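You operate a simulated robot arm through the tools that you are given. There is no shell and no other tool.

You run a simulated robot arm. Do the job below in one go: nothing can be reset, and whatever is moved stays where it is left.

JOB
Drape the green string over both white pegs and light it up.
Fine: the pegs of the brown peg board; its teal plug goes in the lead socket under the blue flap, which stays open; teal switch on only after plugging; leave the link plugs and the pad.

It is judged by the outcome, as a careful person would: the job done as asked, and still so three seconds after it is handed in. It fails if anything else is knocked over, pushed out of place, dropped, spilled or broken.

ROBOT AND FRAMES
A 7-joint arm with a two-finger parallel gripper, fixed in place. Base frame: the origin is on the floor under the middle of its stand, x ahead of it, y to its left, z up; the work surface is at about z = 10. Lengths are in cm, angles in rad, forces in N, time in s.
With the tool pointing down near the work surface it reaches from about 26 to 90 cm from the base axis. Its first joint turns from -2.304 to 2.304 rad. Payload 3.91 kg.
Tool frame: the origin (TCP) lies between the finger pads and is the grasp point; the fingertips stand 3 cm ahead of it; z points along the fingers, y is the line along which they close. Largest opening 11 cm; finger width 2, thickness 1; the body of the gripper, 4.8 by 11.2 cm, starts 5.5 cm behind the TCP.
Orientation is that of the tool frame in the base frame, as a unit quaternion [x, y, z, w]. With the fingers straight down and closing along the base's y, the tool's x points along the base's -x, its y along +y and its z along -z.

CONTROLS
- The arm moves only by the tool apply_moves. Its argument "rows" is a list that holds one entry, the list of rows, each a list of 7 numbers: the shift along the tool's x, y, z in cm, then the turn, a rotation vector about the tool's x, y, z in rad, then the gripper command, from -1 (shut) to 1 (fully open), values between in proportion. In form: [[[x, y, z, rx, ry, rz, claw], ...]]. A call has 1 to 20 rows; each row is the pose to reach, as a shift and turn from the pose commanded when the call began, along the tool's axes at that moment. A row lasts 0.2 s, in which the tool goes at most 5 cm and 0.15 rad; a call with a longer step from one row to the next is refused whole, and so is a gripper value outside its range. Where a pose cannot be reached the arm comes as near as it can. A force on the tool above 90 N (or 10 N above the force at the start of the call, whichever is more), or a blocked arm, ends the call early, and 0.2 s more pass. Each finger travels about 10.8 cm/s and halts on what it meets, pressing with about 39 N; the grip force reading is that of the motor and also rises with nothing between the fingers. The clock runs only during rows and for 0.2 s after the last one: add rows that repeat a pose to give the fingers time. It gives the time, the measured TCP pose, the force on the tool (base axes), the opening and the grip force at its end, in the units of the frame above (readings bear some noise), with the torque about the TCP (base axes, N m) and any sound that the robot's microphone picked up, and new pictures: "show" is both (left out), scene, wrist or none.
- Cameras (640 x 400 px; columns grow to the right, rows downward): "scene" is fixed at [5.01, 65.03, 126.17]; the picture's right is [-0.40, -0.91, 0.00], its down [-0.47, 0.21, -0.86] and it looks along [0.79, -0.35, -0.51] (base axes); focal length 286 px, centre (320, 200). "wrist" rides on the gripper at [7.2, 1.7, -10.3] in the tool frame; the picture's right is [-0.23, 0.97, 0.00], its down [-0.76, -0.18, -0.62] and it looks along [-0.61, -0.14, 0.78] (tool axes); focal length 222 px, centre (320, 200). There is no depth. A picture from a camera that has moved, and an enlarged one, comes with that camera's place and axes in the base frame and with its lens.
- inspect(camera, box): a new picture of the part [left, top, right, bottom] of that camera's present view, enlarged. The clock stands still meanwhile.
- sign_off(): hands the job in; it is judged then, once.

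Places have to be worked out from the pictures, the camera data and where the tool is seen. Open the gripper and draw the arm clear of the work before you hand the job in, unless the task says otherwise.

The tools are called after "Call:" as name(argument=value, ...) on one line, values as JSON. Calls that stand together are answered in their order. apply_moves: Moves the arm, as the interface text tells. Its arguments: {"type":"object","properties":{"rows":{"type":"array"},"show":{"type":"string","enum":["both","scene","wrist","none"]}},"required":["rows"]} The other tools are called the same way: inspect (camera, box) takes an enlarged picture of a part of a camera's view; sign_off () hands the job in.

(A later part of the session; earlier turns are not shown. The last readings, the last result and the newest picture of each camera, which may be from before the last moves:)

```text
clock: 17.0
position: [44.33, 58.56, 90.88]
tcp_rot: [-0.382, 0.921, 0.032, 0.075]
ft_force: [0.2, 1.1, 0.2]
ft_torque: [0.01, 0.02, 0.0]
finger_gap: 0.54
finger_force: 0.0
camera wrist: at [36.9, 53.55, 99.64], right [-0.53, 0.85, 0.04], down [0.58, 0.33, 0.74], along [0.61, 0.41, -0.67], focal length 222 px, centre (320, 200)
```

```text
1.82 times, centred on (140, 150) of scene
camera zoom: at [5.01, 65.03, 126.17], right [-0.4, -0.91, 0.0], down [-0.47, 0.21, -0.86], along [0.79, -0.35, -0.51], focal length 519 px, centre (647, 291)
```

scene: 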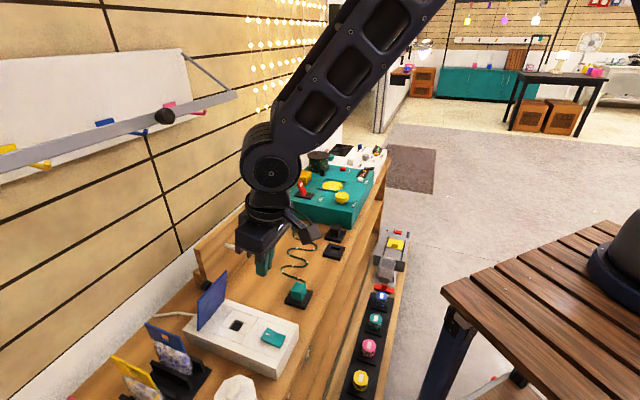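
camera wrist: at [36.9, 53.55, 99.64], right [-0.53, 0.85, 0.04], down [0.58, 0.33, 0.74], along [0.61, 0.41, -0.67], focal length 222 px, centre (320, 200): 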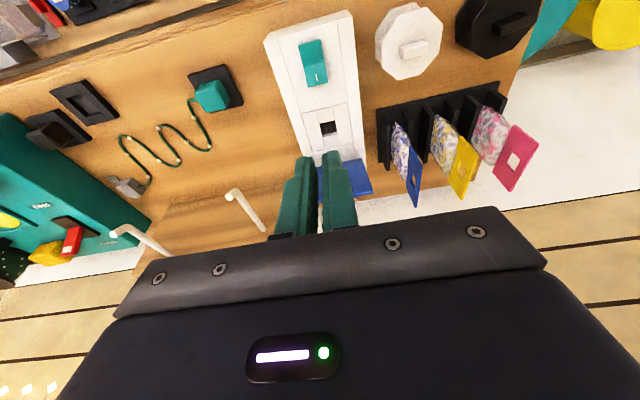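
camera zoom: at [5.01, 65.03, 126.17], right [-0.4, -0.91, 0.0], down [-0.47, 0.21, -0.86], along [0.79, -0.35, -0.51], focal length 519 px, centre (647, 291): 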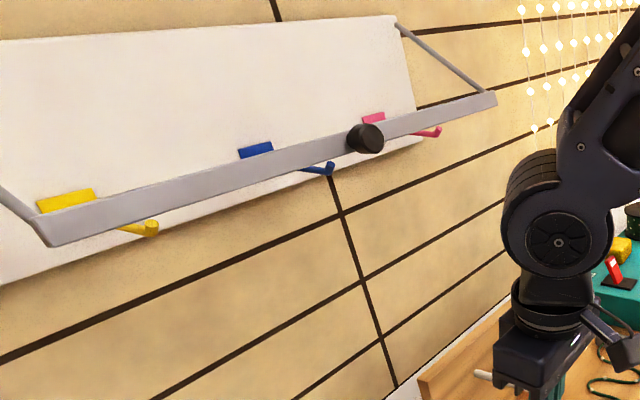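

The whole bar is in view: its knob sits 15 px above its original image place (162,130). I bring the tool up in front of it, tilted to face the wall, to locate the knob with the wrist camera.

Call:
apply_moves(rows=[[[-1.09, -0.81, -3.74, 0, -0.089, 0, -0.5], [-2.17, -1.62, -7.49, 0, -0.177, 0, 0], [-3.26, -2.43, -11.23, 0, -0.266, 0, 0.2], [-4.35, -3.23, -14.97, 0, -0.354, 0, 0.2], [-5.44, -4.04, -18.71, 0, -0.443, 0, 0.2], [-6.52, -4.85, -22.46, 0, -0.531, 0, 0.2], [-7.61, -5.66, -26.2, 0, -0.62, 0, 0.2], [-7.61, -5.66, -26.2, 0, -0.62, 0, 0.2]]], show="both")

```text
clock: 18.8
position: [50.7, 56.8, 117.81]
tcp_rot: [-0.354, 0.853, 0.147, 0.354]
ft_force: [0.2, 0.4, -0.8]
ft_torque: [-0.03, -0.02, 0.01]
finger_gap: 6.61
finger_force: 0.1
camera wrist: at [40.74, 49.25, 120.01], right [-0.57, 0.8, 0.16], down [0.2, -0.06, 0.98], along [0.79, 0.59, -0.12], focal length 222 px, centre (320, 200)
```

scene: 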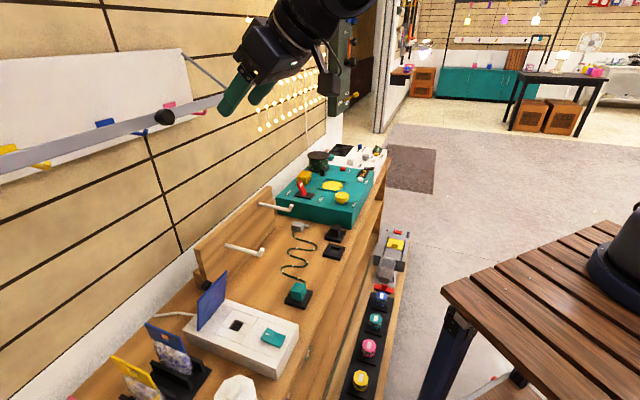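
wrist: 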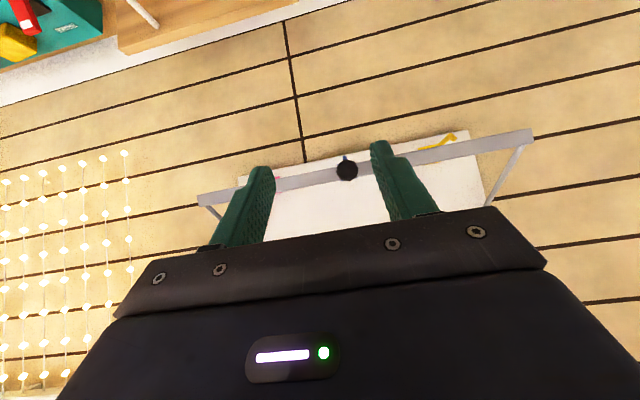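

Both cameras put the bar's knob at about a=-6, b=91.7, z=113.5 (originally about b=93.3, z=111.1). I move in front of it with the fingers 5 cm apart, stopping short to check alignment.

Call:
apply_moves(rows=[[[-2, 0.44, 2.3, 0, 0, 0, 0], [-4, 0.87, 4.6, 0, 0, 0, -0.09], [-6, 1.3, 6.9, 0, 0, 0, -0.09], [-8.06, 1.74, 9.19, 0, 0, 0, -0.09], [-8.06, 1.74, 9.19, 0, 0, 0, -0.09]]], show="both")

Call:
inspect(camera="wrist", box=[230, 90, 430, 240])

Call:
inspect(camera="scene", box=[100, 40, 260, 170])

```text
clock: 20.0
position: [58.17, 66.7, 117.07]
tcp_rot: [-0.353, 0.854, 0.146, 0.353]
ft_force: [0.8, 0.1, -0.3]
ft_torque: [0.01, -0.01, -0.01]
finger_gap: 4.99
finger_force: 0.0
camera wrist: at [48.16, 59.21, 119.18], right [-0.57, 0.8, 0.16], down [0.2, -0.06, 0.98], along [0.79, 0.59, -0.13], focal length 222 px, centre (320, 200)
```

scene: 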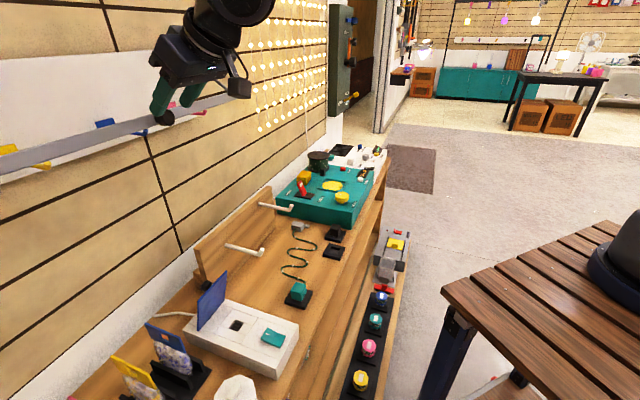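
wrist: 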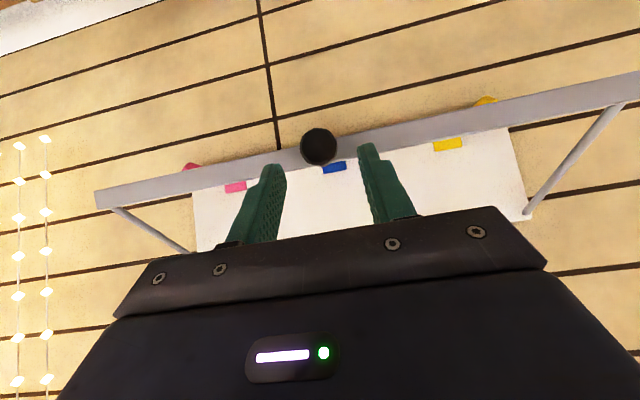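

```text
2.67 times, centred on (330, 165) of wrist
camera zoom: at [48.16, 59.21, 119.18], right [-0.57, 0.8, 0.16], down [0.2, -0.06, 0.98], along [0.79, 0.59, -0.13], focal length 592 px, centre (293, 293)
```

zoom: 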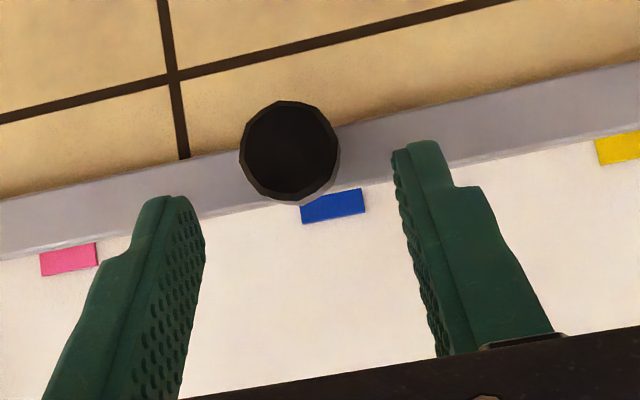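

```text
3.08 times, centred on (180, 105) of scene
camera zoom: at [5.01, 65.03, 126.17], right [-0.4, -0.91, 0.0], down [-0.47, 0.21, -0.86], along [0.79, -0.35, -0.51], focal length 878 px, centre (751, 492)
```

zoom: 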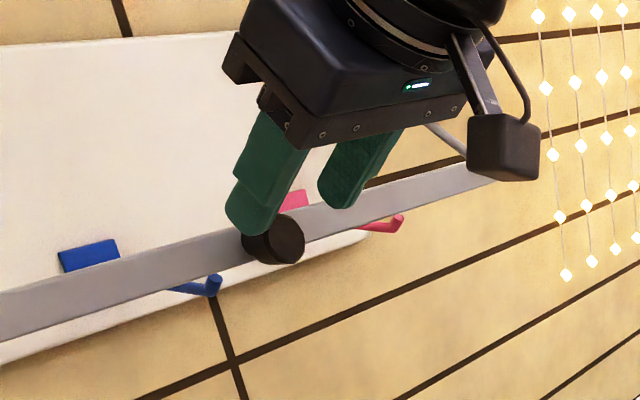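

The knob is centred between the fingers, about 2.3 cm ahead of the tips. I advance and close on it.

Call:
apply_moves(rows=[[[0.3, 0, 1.2, 0, 0, 0, -0.09], [0.4, 0, 2.4, 0, 0, 0, -0.09], [0.4, 0, 3, 0, 0, 0, -0.09], [0.4, 0, 3, 0, 0, 0, -0.3], [0.4, 0, 3, 0, 0, 0, -0.55], [0.4, 0, 3, 0, 0, 0, -0.7], [0.4, 0, 3, 0, 0, 0, -0.7]]], show="both")

Call:
inspect(camera="wrist", box=[230, 90, 430, 240])

Call:
inspect(camera="scene", box=[100, 40, 260, 170])

```text
clock: 21.6
position: [59.44, 67.98, 114.53]
tcp_rot: [-0.353, 0.854, 0.146, 0.353]
ft_force: [4.4, -1.7, 0.4]
ft_torque: [-0.03, -0.05, -0.08]
finger_gap: 2.73
finger_force: 44.7
camera wrist: at [49.45, 60.43, 116.75], right [-0.57, 0.8, 0.16], down [0.2, -0.06, 0.98], along [0.79, 0.59, -0.13], focal length 222 px, centre (320, 200)
```

scene: 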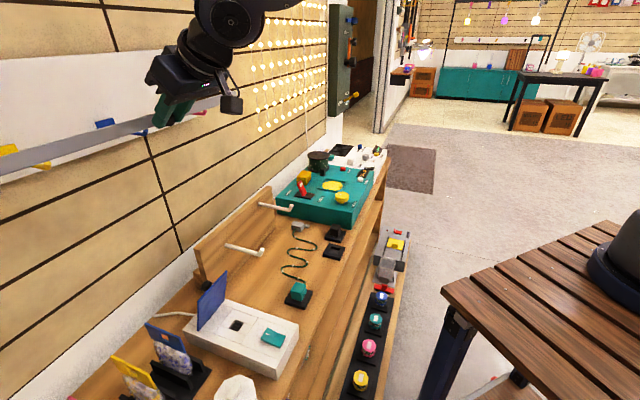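
wrist: 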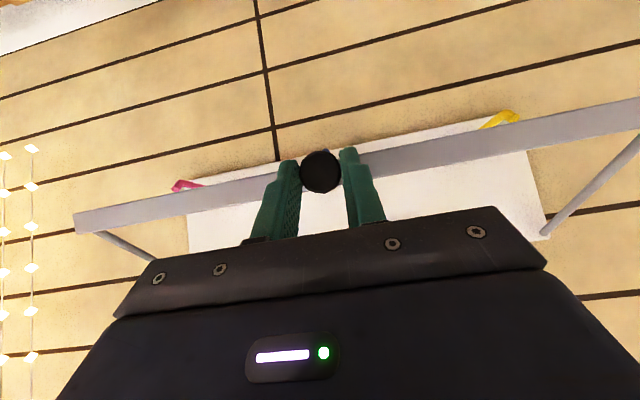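

```text
2.67 times, centred on (330, 165) of wrist
camera zoom: at [49.45, 60.43, 116.75], right [-0.57, 0.8, 0.16], down [0.2, -0.06, 0.98], along [0.79, 0.59, -0.13], focal length 592 px, centre (293, 293)
```

zoom: 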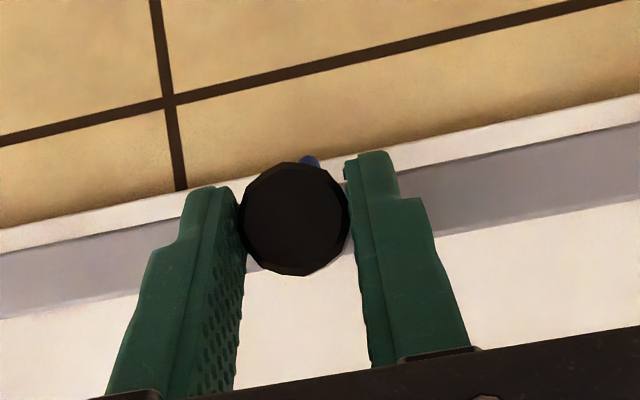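

```text
3.08 times, centred on (180, 105) of scene
camera zoom: at [5.01, 65.03, 126.17], right [-0.4, -0.91, 0.0], down [-0.47, 0.21, -0.86], along [0.79, -0.35, -0.51], focal length 878 px, centre (751, 492)
```

zoom: 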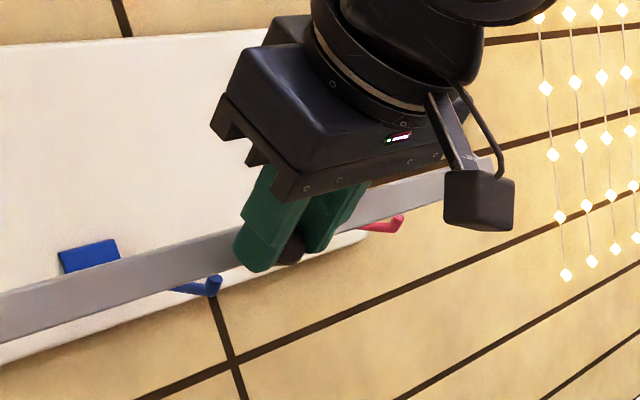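

The knob is gripped (gap 2.7 cm). I swing the bar back down about 80% of the way and compare the picture.

Call:
apply_moves(rows=[[[0.19, 0, 0.55, 0, -0.03, 0, -0.7], [0.37, 0, 1.1, 0, -0.06, 0, -0.7], [0.56, 0, 1.65, 0, -0.09, 0, -0.7], [0.75, 0, 2.2, 0, -0.12, 0, -0.7], [0.75, 0, 2.2, 0, -0.12, 0, -0.7]]], show="both")

Call:
inspect(camera="scene", box=[0, 40, 280, 260])

```text
clock: 22.8
position: [60.29, 68.71, 112.43]
tcp_rot: [-0.344, 0.831, 0.167, 0.404]
ft_force: [0.3, -12.2, -4.9]
ft_torque: [-0.01, -0.24, -0.12]
finger_gap: 2.7
finger_force: 44.7
camera wrist: at [50.06, 61.04, 113.12], right [-0.59, 0.79, 0.18], down [0.11, -0.14, 0.98], along [0.8, 0.6, -0.01], focal length 222 px, centre (320, 200)
```

scene: 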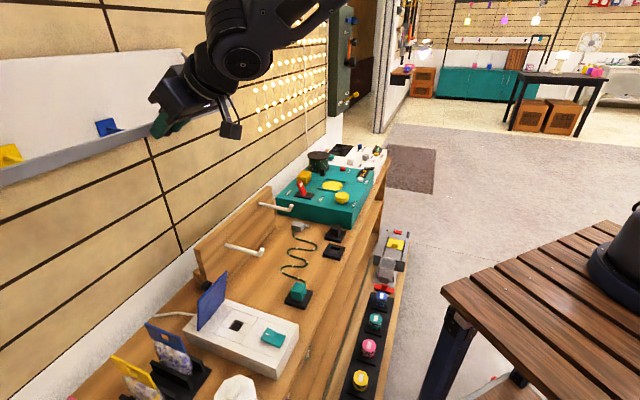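
wrist: 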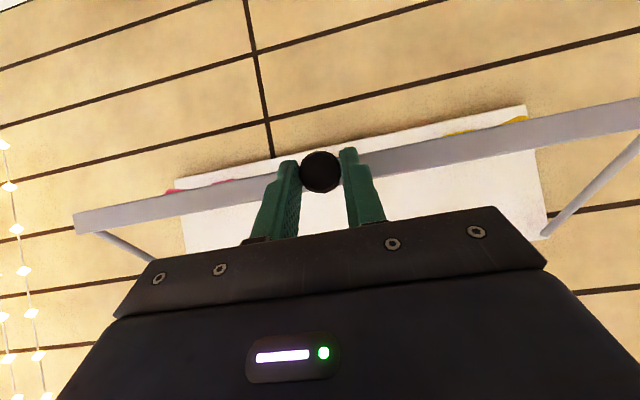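

```text
1.82 times, centred on (140, 150) of scene
camera zoom: at [5.01, 65.03, 126.17], right [-0.4, -0.91, 0.0], down [-0.47, 0.21, -0.86], along [0.79, -0.35, -0.51], focal length 519 px, centre (647, 291)
```

zoom: 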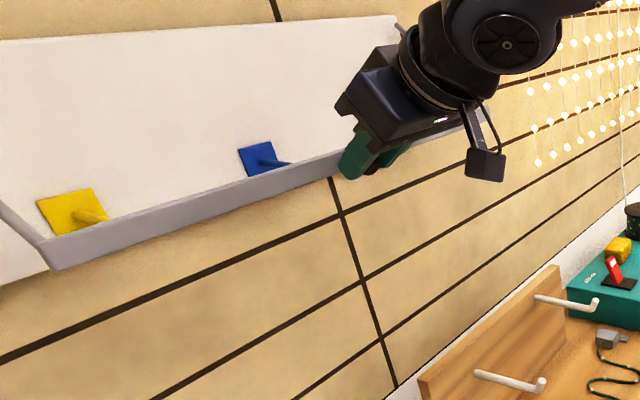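

The bar now looks nearly as at the start. I let go, back off and compare it with the starting picture.

Call:
apply_moves(rows=[[[0, 0, 0, 0, 0, 0, -0.4], [0, 0, 0, 0, 0, 0, -0.09], [0, 0, -2, 0, 0, 0, -0.09], [0, 0, -5, 0, 0, 0, -0.09], [0, -3, -9, 0, 0, 0, -0.09], [0, -7, -12, 0, 0, 0, -0.09], [0, -11, -14, 0, 0, 0, -0.09], [0, -14, -17, 0, 0, 0, -0.09]]], show="both")

Call:
inspect(camera="scene", box=[0, 40, 280, 260])

```text
clock: 24.6
position: [60.49, 49.57, 122.95]
tcp_rot: [-0.344, 0.831, 0.167, 0.403]
ft_force: [-0.4, 0.1, -0.4]
ft_torque: [-0.04, -0.07, -0.05]
finger_gap: 4.99
finger_force: 0.1
camera wrist: at [50.33, 41.86, 123.62], right [-0.59, 0.79, 0.18], down [0.11, -0.14, 0.98], along [0.8, 0.6, -0.01], focal length 222 px, centre (320, 200)
```

scene: 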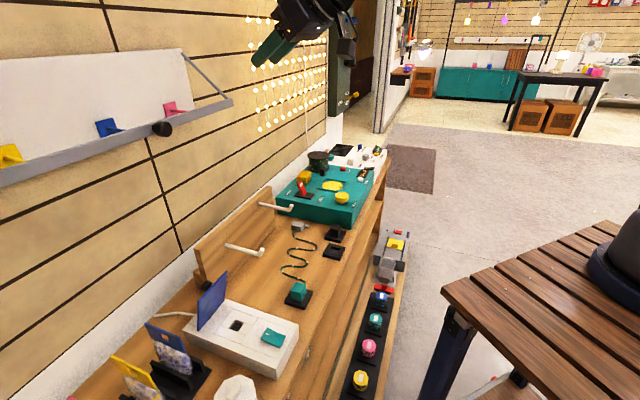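
wrist: 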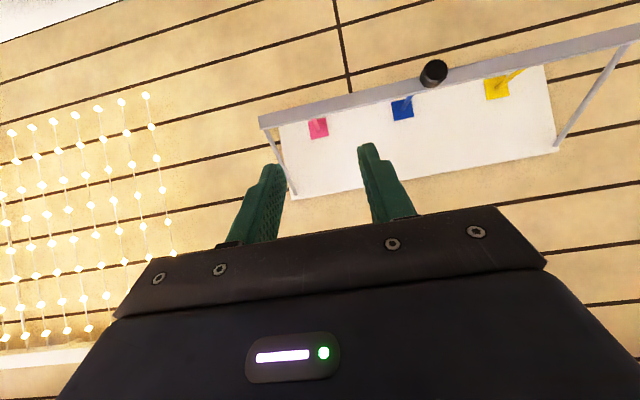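

```text
1.82 times, centred on (140, 150) of scene
camera zoom: at [5.01, 65.03, 126.17], right [-0.4, -0.91, 0.0], down [-0.47, 0.21, -0.86], along [0.79, -0.35, -0.51], focal length 519 px, centre (647, 291)
```

zoom: 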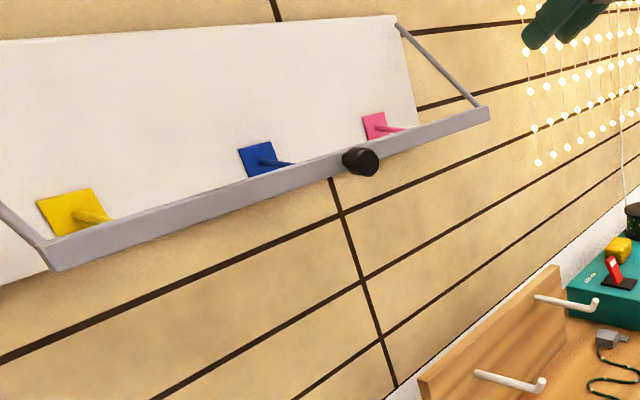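

The bar is back where it was in the starting picture (knob at about (162,129), ends matching). Now I turn upright again above the desk to measure pegs, string and plug precisely.

Call:
apply_moves(rows=[[[2.38, -1.04, 2.28, 0, 0.1289, 0, 0.2], [4.76, -2.09, 4.56, 0, 0.2577, 0, 0.2], [7.14, -3.13, 6.84, 0, 0.3866, 0, 0.2], [9.51, -4.17, 9.11, 0, 0.5154, 0, 0.2], [11.89, -5.21, 11.39, 0, 0.6443, 0, 0.2], [14.27, -6.26, 13.67, 0, 0.7731, 0, 0.2], [16.65, -7.3, 15.95, 0, 0.902, 0, 0.2], [16.65, -7.3, 15.95, 0, 0.902, 0, 0.2]]], show="both")

Call:
inspect(camera="wrist", box=[100, 0, 420, 200])

Call:
inspect(camera="scene", box=[180, 180, 340, 310])

```text
clock: 26.4
position: [67.44, 45.97, 99.99]
tcp_rot: [-0.383, 0.924, 0.001, 0.001]
ft_force: [-0.2, 0.0, 0.0]
ft_torque: [0.01, 0.02, 0.01]
finger_gap: 6.6
finger_force: 0.1
camera wrist: at [61.01, 42.02, 110.29], right [-0.53, 0.85, 0.0], down [0.66, 0.41, 0.62], along [0.53, 0.33, -0.78], focal length 222 px, centre (320, 200)
```

scene: 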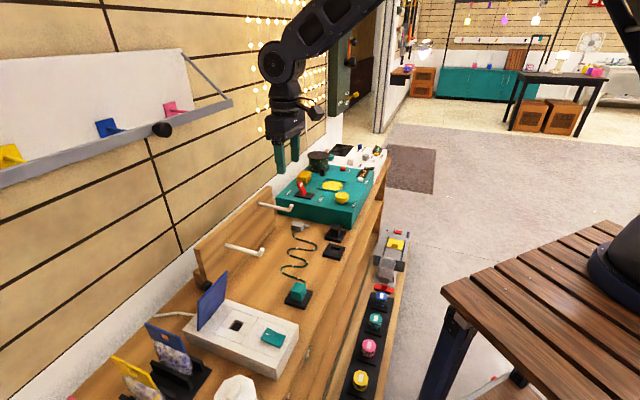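
wrist: 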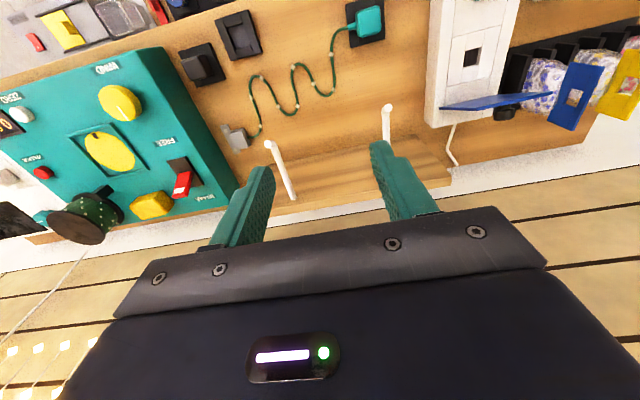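

```text
2.00 times, centred on (260, 100) of wrist
camera zoom: at [61.01, 42.02, 110.29], right [-0.53, 0.85, 0.0], down [0.66, 0.41, 0.62], along [0.53, 0.33, -0.78], focal length 444 px, centre (440, 400)
```

zoom: 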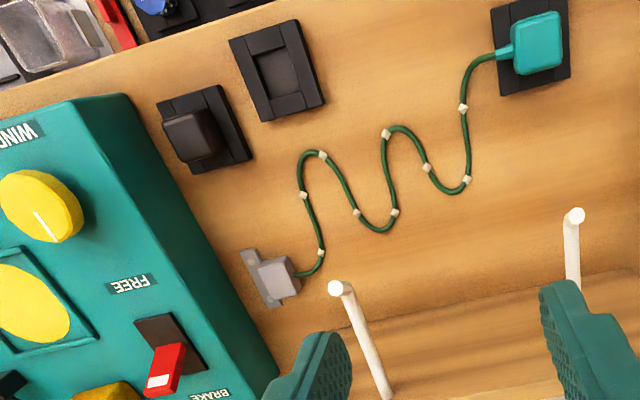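

```text
3.08 times, centred on (260, 245) of scene
camera zoom: at [5.01, 65.03, 126.17], right [-0.4, -0.91, 0.0], down [-0.47, 0.21, -0.86], along [0.79, -0.35, -0.51], focal length 878 px, centre (505, 62)
```

zoom: 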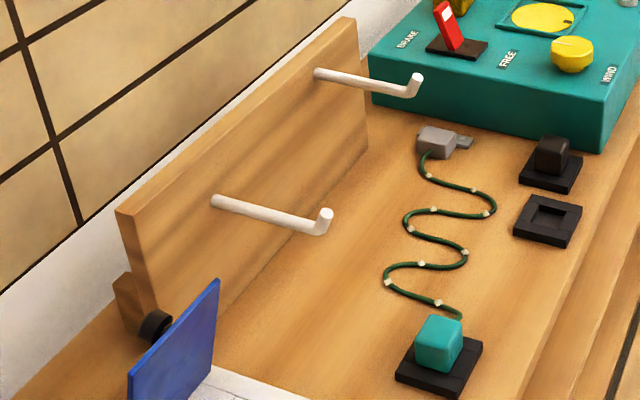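

Measurements: peg rods at a≈6 (z≈75) and a≈23.7 (z≈78.5), tips at b≈84.5; plug top at (5.9, 74.3, 67); string about 58 cm, the draped route needs about 54 cm. The flap at 75° would be in the way of the hand, so I first push it further open from the front with closed fingers.

Call:
apply_moves(rows=[[[0.6, 3.6, 2.3, 0, -0.05, 0, 0], [1.2, 7.2, 4.6, 0, -0.1, 0, -0.5], [1.8, 10.8, 6.9, 0, -0.15, 0, -1], [2.4, 14.4, 9.1, 0, -0.2, 0, -1], [3.0, 18, 11.4, 0, -0.25, 0, -1], [3.6, 21.6, 13.7, 0, -0.3, 0, -1], [4.2, 25.2, 16, 0, -0.349, 0, -1], [4.2, 25.2, 16, 0, -0.349, 0, -1]]], show="both")

```text
clock: 28.2
position: [46.47, 60.62, 83.86]
tcp_rot: [-0.376, 0.91, 0.067, 0.162]
ft_force: [0.2, -0.6, -0.1]
ft_torque: [0.0, 0.03, 0.01]
finger_gap: 0.0
finger_force: 37.5
camera wrist: at [37.96, 54.6, 91.16], right [-0.54, 0.84, 0.08], down [0.48, 0.23, 0.85], along [0.69, 0.49, -0.53], focal length 222 px, centre (320, 200)
```

scene: 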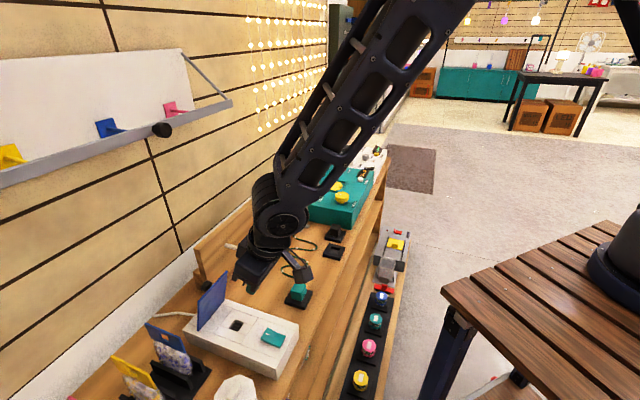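
wrist: 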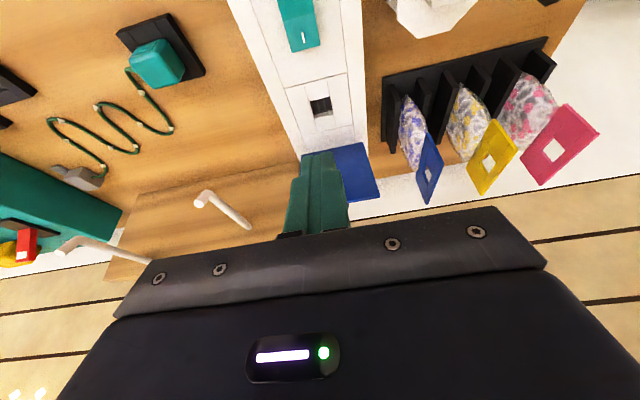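

The hand is in front of the flap with closed fingers. I descend and push gently against the flap's inner face, watching the force.

Call:
apply_moves(rows=[[[-1.7, 0, 2.1, 0, 0, 0, -1], [-3.4, 0, 4.2, 0, 0, 0, -1], [-5.0, 0, 6.14, 0, 0, 0, -1], [-6.1, 0, 6.54, 0, 0, 0, -1], [-7.2, 0, 6.94, 0, 0, 0, -1], [-8.29, 0, 7.34, 0, 0, 0, -1], [-9.3, 0, 7.71, 0, 0, 0, -1]]], show="both")

Call:
inspect(camera="scene", box=[150, 240, 290, 360])

```text
clock: 29.8
position: [54.61, 68.57, 80.0]
tcp_rot: [-0.377, 0.91, 0.067, 0.162]
ft_force: [0.0, 0.1, 0.1]
ft_torque: [-0.01, -0.03, -0.02]
finger_gap: 0.0
finger_force: 37.9
camera wrist: at [46.08, 62.62, 87.13], right [-0.54, 0.84, 0.08], down [0.48, 0.23, 0.85], along [0.69, 0.49, -0.53], focal length 222 px, centre (320, 200)
```

scene: 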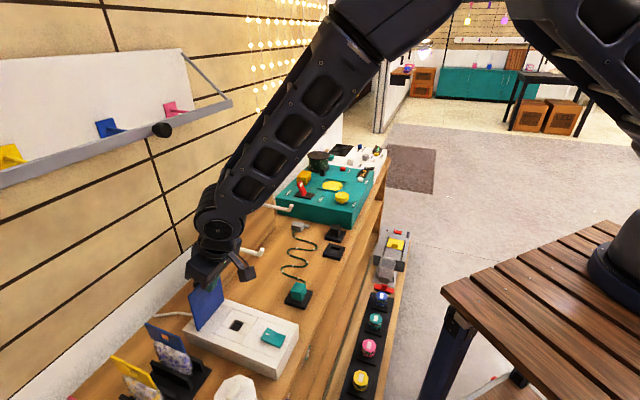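
wrist: 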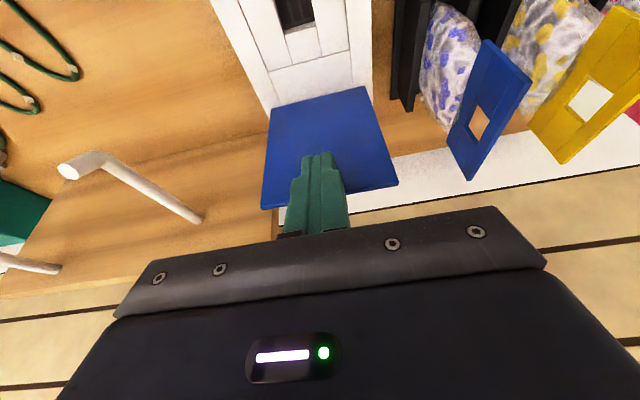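

```text
3.33 times, centred on (220, 300) of scene
camera zoom: at [5.01, 65.03, 126.17], right [-0.4, -0.91, 0.0], down [-0.47, 0.21, -0.86], along [0.79, -0.35, -0.51], focal length 952 px, centre (653, -133)
```

zoom: 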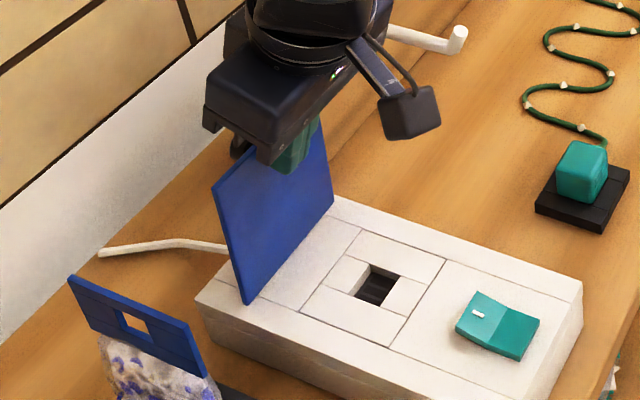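

The flap is now at roughly 87–90° with no resistance. I push about 3 cm further so it leans safely past vertical.

Call:
apply_moves(rows=[[[-0.7, 0, 0.26, 0, 0, 0, -1], [-1.4, 0, 0.51, 0, 0, 0, -1], [-2.1, 0, 0.77, 0, 0, 0, -1], [-2.82, 0, 1.03, 0, 0, 0, -1]]], show="scene")

Call:
inspect(camera="scene", box=[150, 240, 290, 360])

```text
clock: 30.8
position: [56.76, 70.78, 79.98]
tcp_rot: [-0.377, 0.91, 0.067, 0.161]
ft_force: [0.7, 0.0, 0.0]
ft_torque: [0.0, -0.05, 0.02]
finger_gap: 0.0
finger_force: 38.4
```

scene: 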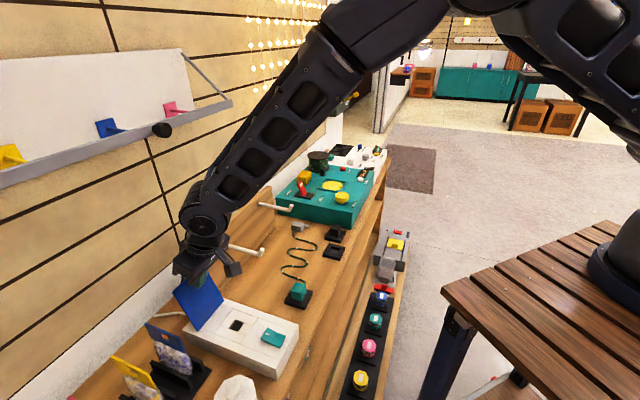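

```text
3.33 times, centred on (220, 300) of scene
camera zoom: at [5.01, 65.03, 126.17], right [-0.4, -0.91, 0.0], down [-0.47, 0.21, -0.86], along [0.79, -0.35, -0.51], focal length 952 px, centre (653, -133)
```

zoom: 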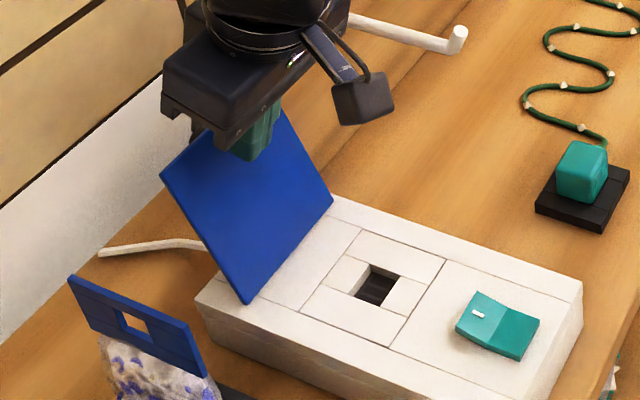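

The flap now leans back at about 109° and stays. I back away upward and return the tool to vertical.

Call:
apply_moves(rows=[[[1.5, 0, -1, 0, 0, 0, -1], [3.5, 0, -3, 0, 0.07, 0, -1], [6, 0, -6, 0, 0.17, 0, -0.5], [9.22, 0, -9.74, 0, 0.27, 0, 0], [11, 0, -11.5, 0, 0.349, 0, 0], [11, 0, -11.5, 0, 0.349, 0, 0]]], show="scene")

Call:
inspect(camera="scene", box=[150, 240, 290, 360])

```text
clock: 32.2
position: [46.65, 60.69, 87.19]
tcp_rot: [-0.383, 0.924, 0.0, 0.001]
ft_force: [-0.6, 0.0, 0.2]
ft_torque: [0.0, 0.05, 0.03]
finger_gap: 5.49
finger_force: 0.1
```

scene: 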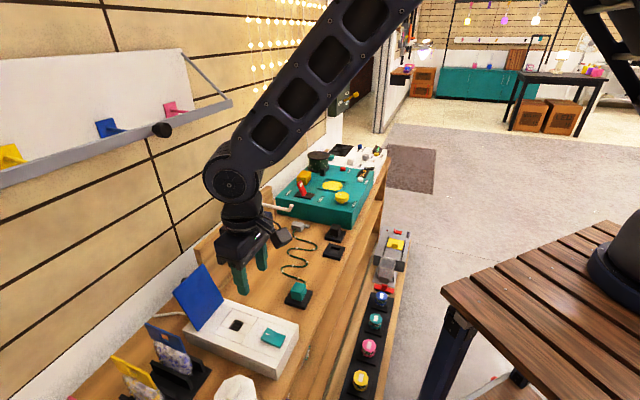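

```text
3.33 times, centred on (220, 300) of scene
camera zoom: at [5.01, 65.03, 126.17], right [-0.4, -0.91, 0.0], down [-0.47, 0.21, -0.86], along [0.79, -0.35, -0.51], focal length 952 px, centre (653, -133)
```

zoom: 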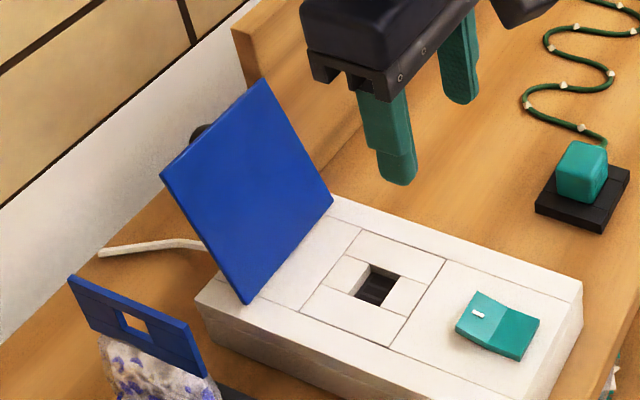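

The flap stays back. I look at the socket and the plug through the wrist camera from here.

Call:
inspect(camera="wrist", box=[240, 60, 400, 180])

Call:
inspect(camera="wrist", box=[120, 40, 300, 180])

Call:
inspect(camera="scene", box=[200, 300, 310, 380])

```text
3.33 times, centred on (320, 120) of wrist
camera zoom: at [40.31, 56.86, 97.39], right [-0.53, 0.85, 0.0], down [0.66, 0.41, 0.62], along [0.53, 0.33, -0.78], focal length 740 px, centre (320, 467)
```

zoom: 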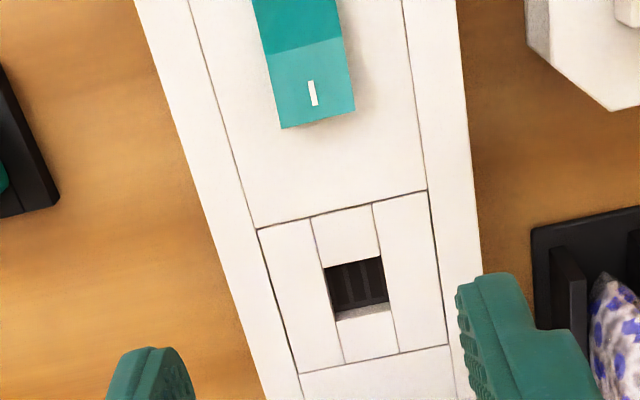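

```text
2.86 times, centred on (210, 110) of wrist
camera zoom: at [40.31, 56.86, 97.39], right [-0.53, 0.85, 0.0], down [0.66, 0.41, 0.62], along [0.53, 0.33, -0.78], focal length 635 px, centre (634, 457)
```

zoom: 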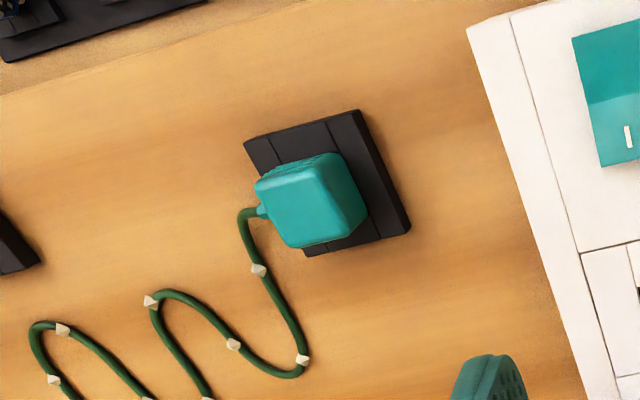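

```text
5.00 times, centred on (255, 340) of scene
camera zoom: at [5.01, 65.03, 126.17], right [-0.4, -0.91, 0.0], down [-0.47, 0.21, -0.86], along [0.79, -0.35, -0.51], focal length 1427 px, centre (645, -500)
```

zoom: 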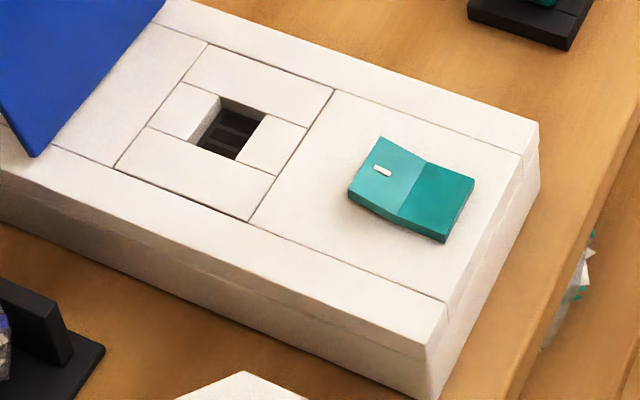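

The socket hole (about 2.4 cm square, centre a≈-10.15, b≈82.6, rim z≈67.5) has the same orientation as the plug's present pad, so no turn of the plug is needed; the rocker's marked half is up (off). I yaw the tool 90° so the fingers will close on the plug's cable-free faces and move above the plug.

Call:
apply_moves(rows=[[[0.14, -1.43, 0.65, 0, 0, 0.143, 0], [0.27, -2.85, 1.3, 0, 0, 0.286, 0], [0.41, -4.28, 1.96, 0, 0, 0.428, 0], [0.55, -5.71, 2.6, 0, 0, 0.571, 0], [0.68, -7.14, 3.27, 0, 0, 0.714, 0], [0.82, -8.56, 3.93, 0, 0, 0.857, 0], [0.95, -10, 4.58, 0, 0, 1.0, 0], [1.09, -11.42, 5.24, 0, 0, 1.142, 0], [1.23, -12.85, 5.9, 0, 0, 1.285, 0], [1.36, -14.27, 6.55, 0, 0, 1.428, 0], [1.5, -15.7, 7.2, 0, 0, 1.5708, 0], [1.5, -15.7, 7.2, 0, 0, 1.5708, 0]]], show="both")

Call:
inspect(camera="wrist", box=[230, 80, 410, 220])

```text
clock: 34.8
position: [56.7, 48.55, 79.87]
tcp_rot: [0.384, 0.923, 0.0, 0.0]
ft_force: [0.5, 0.0, 0.3]
ft_torque: [-0.01, 0.03, 0.01]
finger_gap: 5.5
finger_force: 0.1
camera wrist: at [52.79, 54.99, 90.1], right [0.85, 0.53, 0.0], down [0.41, -0.67, 0.62], along [0.33, -0.53, -0.78], focal length 222 px, centre (320, 200)
```

scene: 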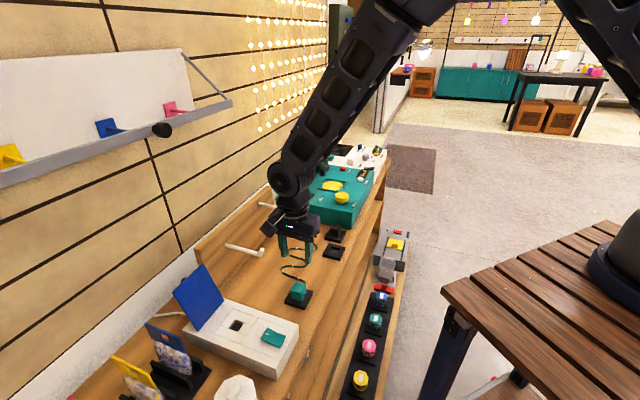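
wrist: 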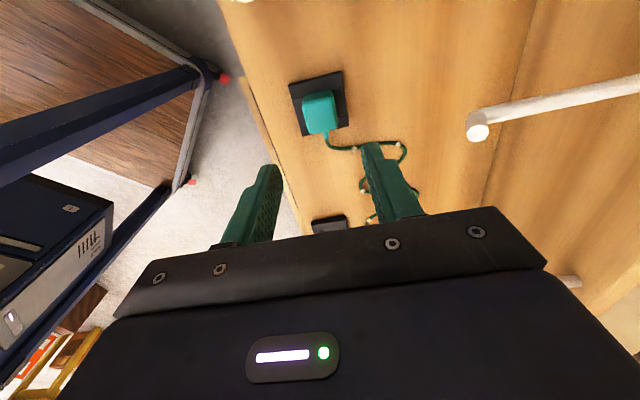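

```text
2.86 times, centred on (320, 150) of wrist
camera zoom: at [52.79, 54.99, 90.1], right [0.85, 0.53, 0.0], down [0.41, -0.67, 0.62], along [0.33, -0.53, -0.78], focal length 635 px, centre (320, 343)
```

zoom: 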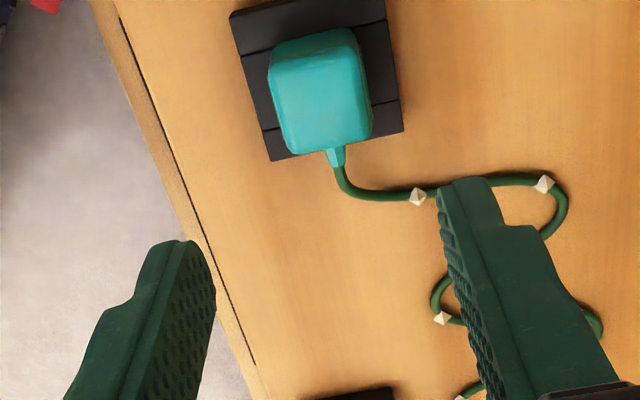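

The plug is centred below at (a 5.9, b 74.6). I descend to just above it and check the finger clearance around plug and pad.

Call:
apply_moves(rows=[[[0, 0.1, 3, 0, 0, 0, 0], [-0.1, 0.1, 6, 0, 0, 0, 0], [-0.1, 0.1, 9, 0, 0, 0, 0], [-0.1, 0.1, 10, 0, 0, 0, 0], [-0.1, 0.1, 10, 0, 0, 0, 0]]], show="both")

Call:
inspect(camera="wrist", box=[230, 80, 410, 220])

Call:
inspect(camera="scene", box=[260, 240, 350, 310])

```text
clock: 36.0
position: [56.88, 48.62, 69.84]
tcp_rot: [0.383, 0.924, 0.001, 0.0]
ft_force: [-0.9, 0.1, 0.0]
ft_torque: [0.0, 0.02, -0.02]
finger_gap: 5.52
finger_force: 0.0
camera wrist: at [52.92, 54.98, 80.12], right [0.85, 0.53, 0.0], down [0.41, -0.67, 0.62], along [0.33, -0.53, -0.78], focal length 222 px, centre (320, 200)
```

scene: 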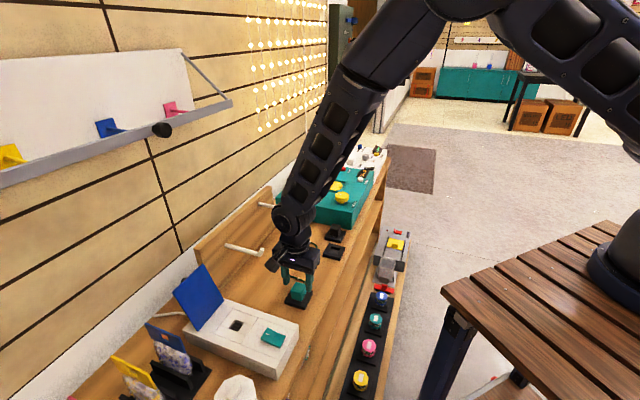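
wrist: 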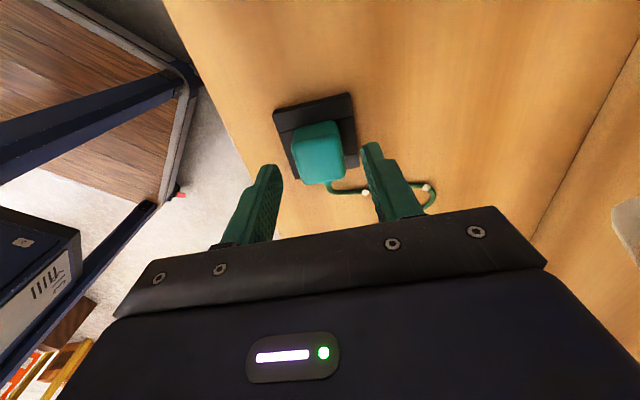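

```text
2.86 times, centred on (320, 150) of wrist
camera zoom: at [52.92, 54.98, 80.12], right [0.85, 0.53, 0.0], down [0.41, -0.67, 0.62], along [0.33, -0.53, -0.78], focal length 635 px, centre (320, 343)
```

zoom: 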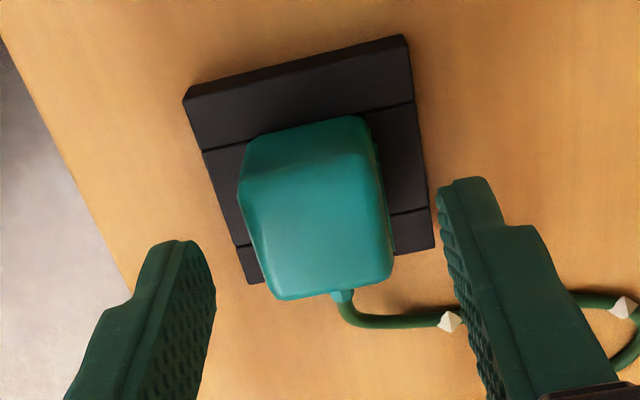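

```text
5.71 times, centred on (305, 275) of scene
camera zoom: at [5.01, 65.03, 126.17], right [-0.4, -0.91, 0.0], down [-0.47, 0.21, -0.86], along [0.79, -0.35, -0.51], focal length 1631 px, centre (406, -229)
```

zoom: 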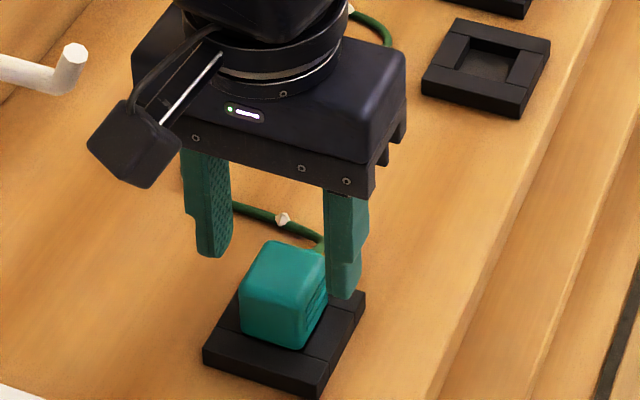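

The plug is centred between the fingers. I lower 3.2 cm so the pads span the plug's sides above the pad and close on it.

Call:
apply_moves(rows=[[[0, 0, 1.6, 0, 0, 0, 0], [0, 0, 3.1, 0, 0, 0, 0], [0, 0, 3.1, 0, 0, 0, -0.2], [0, 0, 3.1, 0, 0, 0, -0.4], [0, 0, 3.1, 0, 0, 0, -0.6], [0, 0, 3.1, 0, 0, 0, -0.6]]], show="both")

Call:
inspect(camera="wrist", box=[230, 80, 410, 220])

Call:
inspect(camera="scene", box=[260, 240, 350, 310])

```text
clock: 37.4
position: [56.89, 48.6, 66.75]
tcp_rot: [0.383, 0.924, 0.001, 0.001]
ft_force: [0.9, 0.3, 1.6]
ft_torque: [0.01, 0.0, -0.01]
finger_gap: 3.29
finger_force: 39.0
camera wrist: at [52.88, 55.03, 77.01], right [0.85, 0.53, 0.0], down [0.41, -0.67, 0.62], along [0.33, -0.53, -0.78], focal length 222 px, centre (320, 200)
```

scene: 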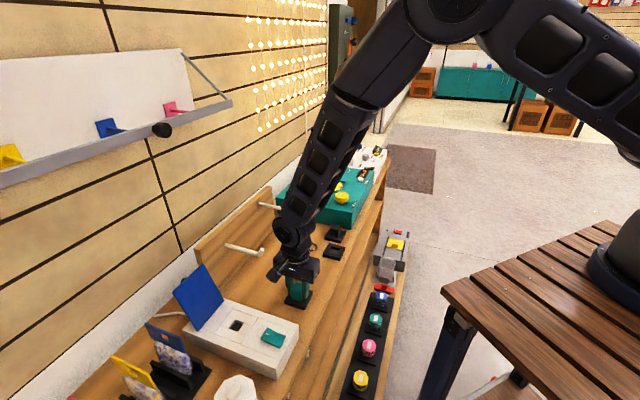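
wrist: 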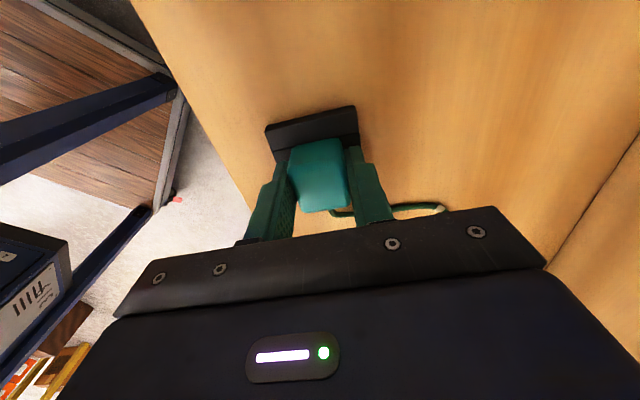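

```text
2.86 times, centred on (320, 150) of wrist
camera zoom: at [52.88, 55.03, 77.01], right [0.85, 0.53, 0.0], down [0.41, -0.67, 0.62], along [0.33, -0.53, -0.78], focal length 635 px, centre (320, 343)
```

zoom: 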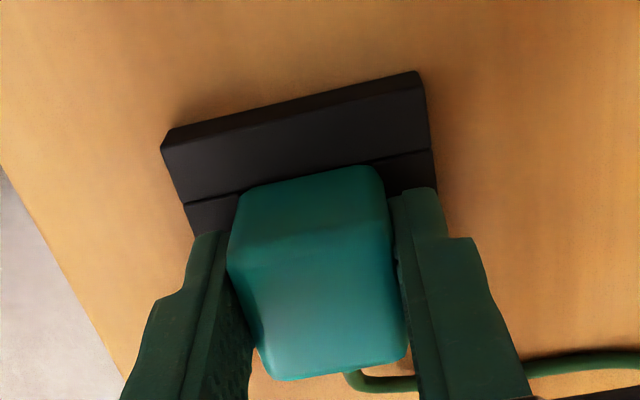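

```text
5.71 times, centred on (305, 275) of scene
camera zoom: at [5.01, 65.03, 126.17], right [-0.4, -0.91, 0.0], down [-0.47, 0.21, -0.86], along [0.79, -0.35, -0.51], focal length 1631 px, centre (406, -229)
```

zoom: 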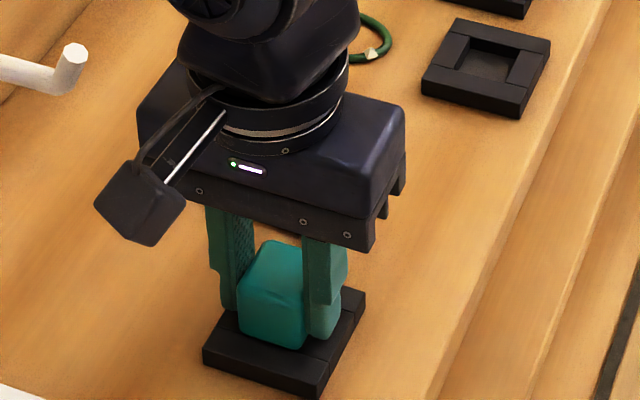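

The plug is gripped (gap 3.3 cm). I lift it straight up slowly and check that the pad stays.

Call:
apply_moves(rows=[[[0, 0, -0.5, 0, 0, 0, -0.6], [0, 0, -1.2, 0, 0, 0, -0.6], [0, 0, -2.4, 0, 0, 0, -0.6], [0, 0, -4, 0, 0, 0, -0.6], [0, 0, -6, 0, 0, 0, -0.6], [0, 0, -6, 0, 0, 0, -0.6]]], show="both")

Call:
inspect(camera="scene", box=[260, 220, 350, 310])

Call:
inspect(camera="wrist", box=[230, 60, 410, 220])

```text
clock: 38.8
position: [56.86, 48.58, 72.65]
tcp_rot: [0.383, 0.924, 0.001, 0.0]
ft_force: [0.4, -0.4, 0.3]
ft_torque: [-0.03, 0.02, 0.0]
finger_gap: 3.31
finger_force: 38.6
camera wrist: at [52.91, 54.98, 82.96], right [0.85, 0.53, 0.0], down [0.41, -0.67, 0.62], along [0.33, -0.53, -0.78], focal length 222 px, centre (320, 200)
```

scene: 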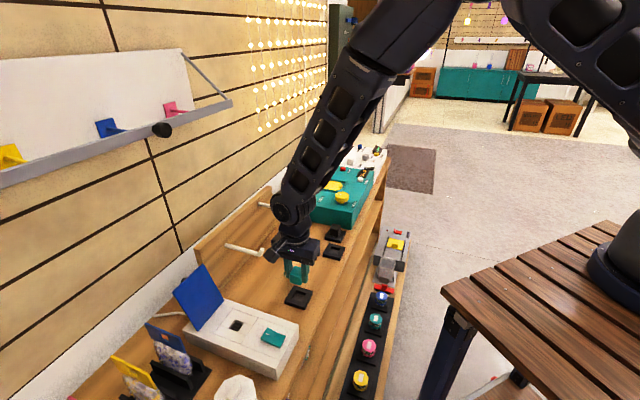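
wrist: 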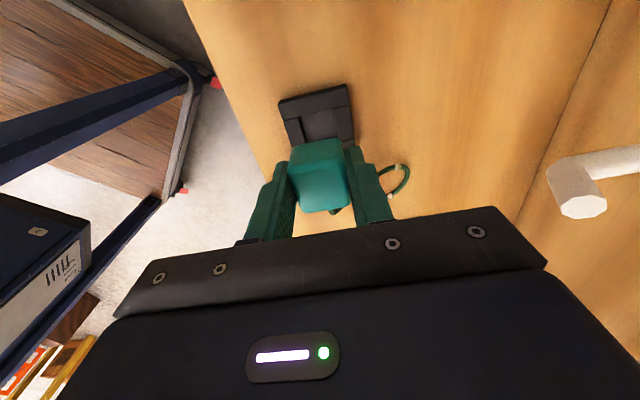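

```text
4.44 times, centred on (305, 265) of scene
camera zoom: at [5.01, 65.03, 126.17], right [-0.4, -0.91, 0.0], down [-0.47, 0.21, -0.86], along [0.79, -0.35, -0.51], focal length 1269 px, centre (387, -89)
```

zoom: 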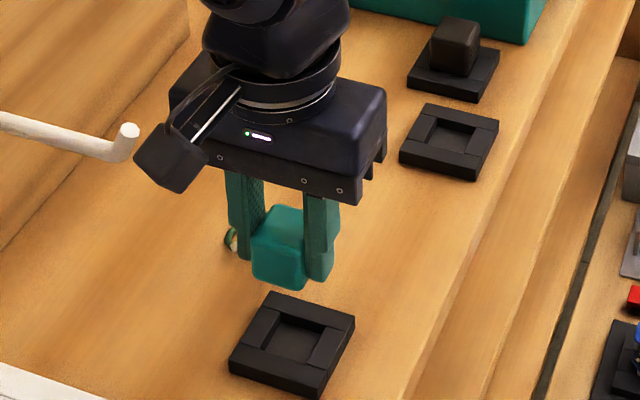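

```text
2.50 times, centred on (320, 140) of wrist
camera zoom: at [52.91, 54.98, 82.96], right [0.85, 0.53, 0.0], down [0.41, -0.67, 0.62], along [0.33, -0.53, -0.78], focal length 555 px, centre (320, 350)
```

zoom: 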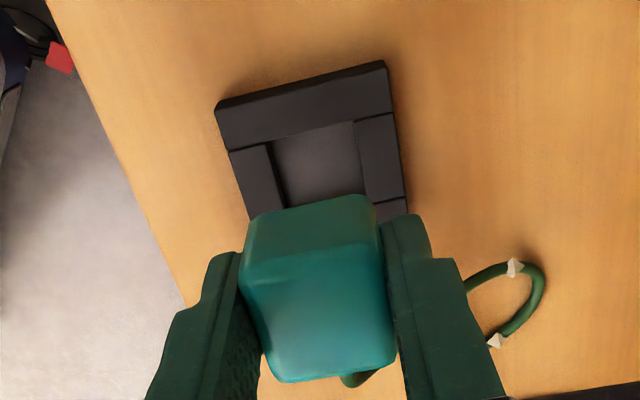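

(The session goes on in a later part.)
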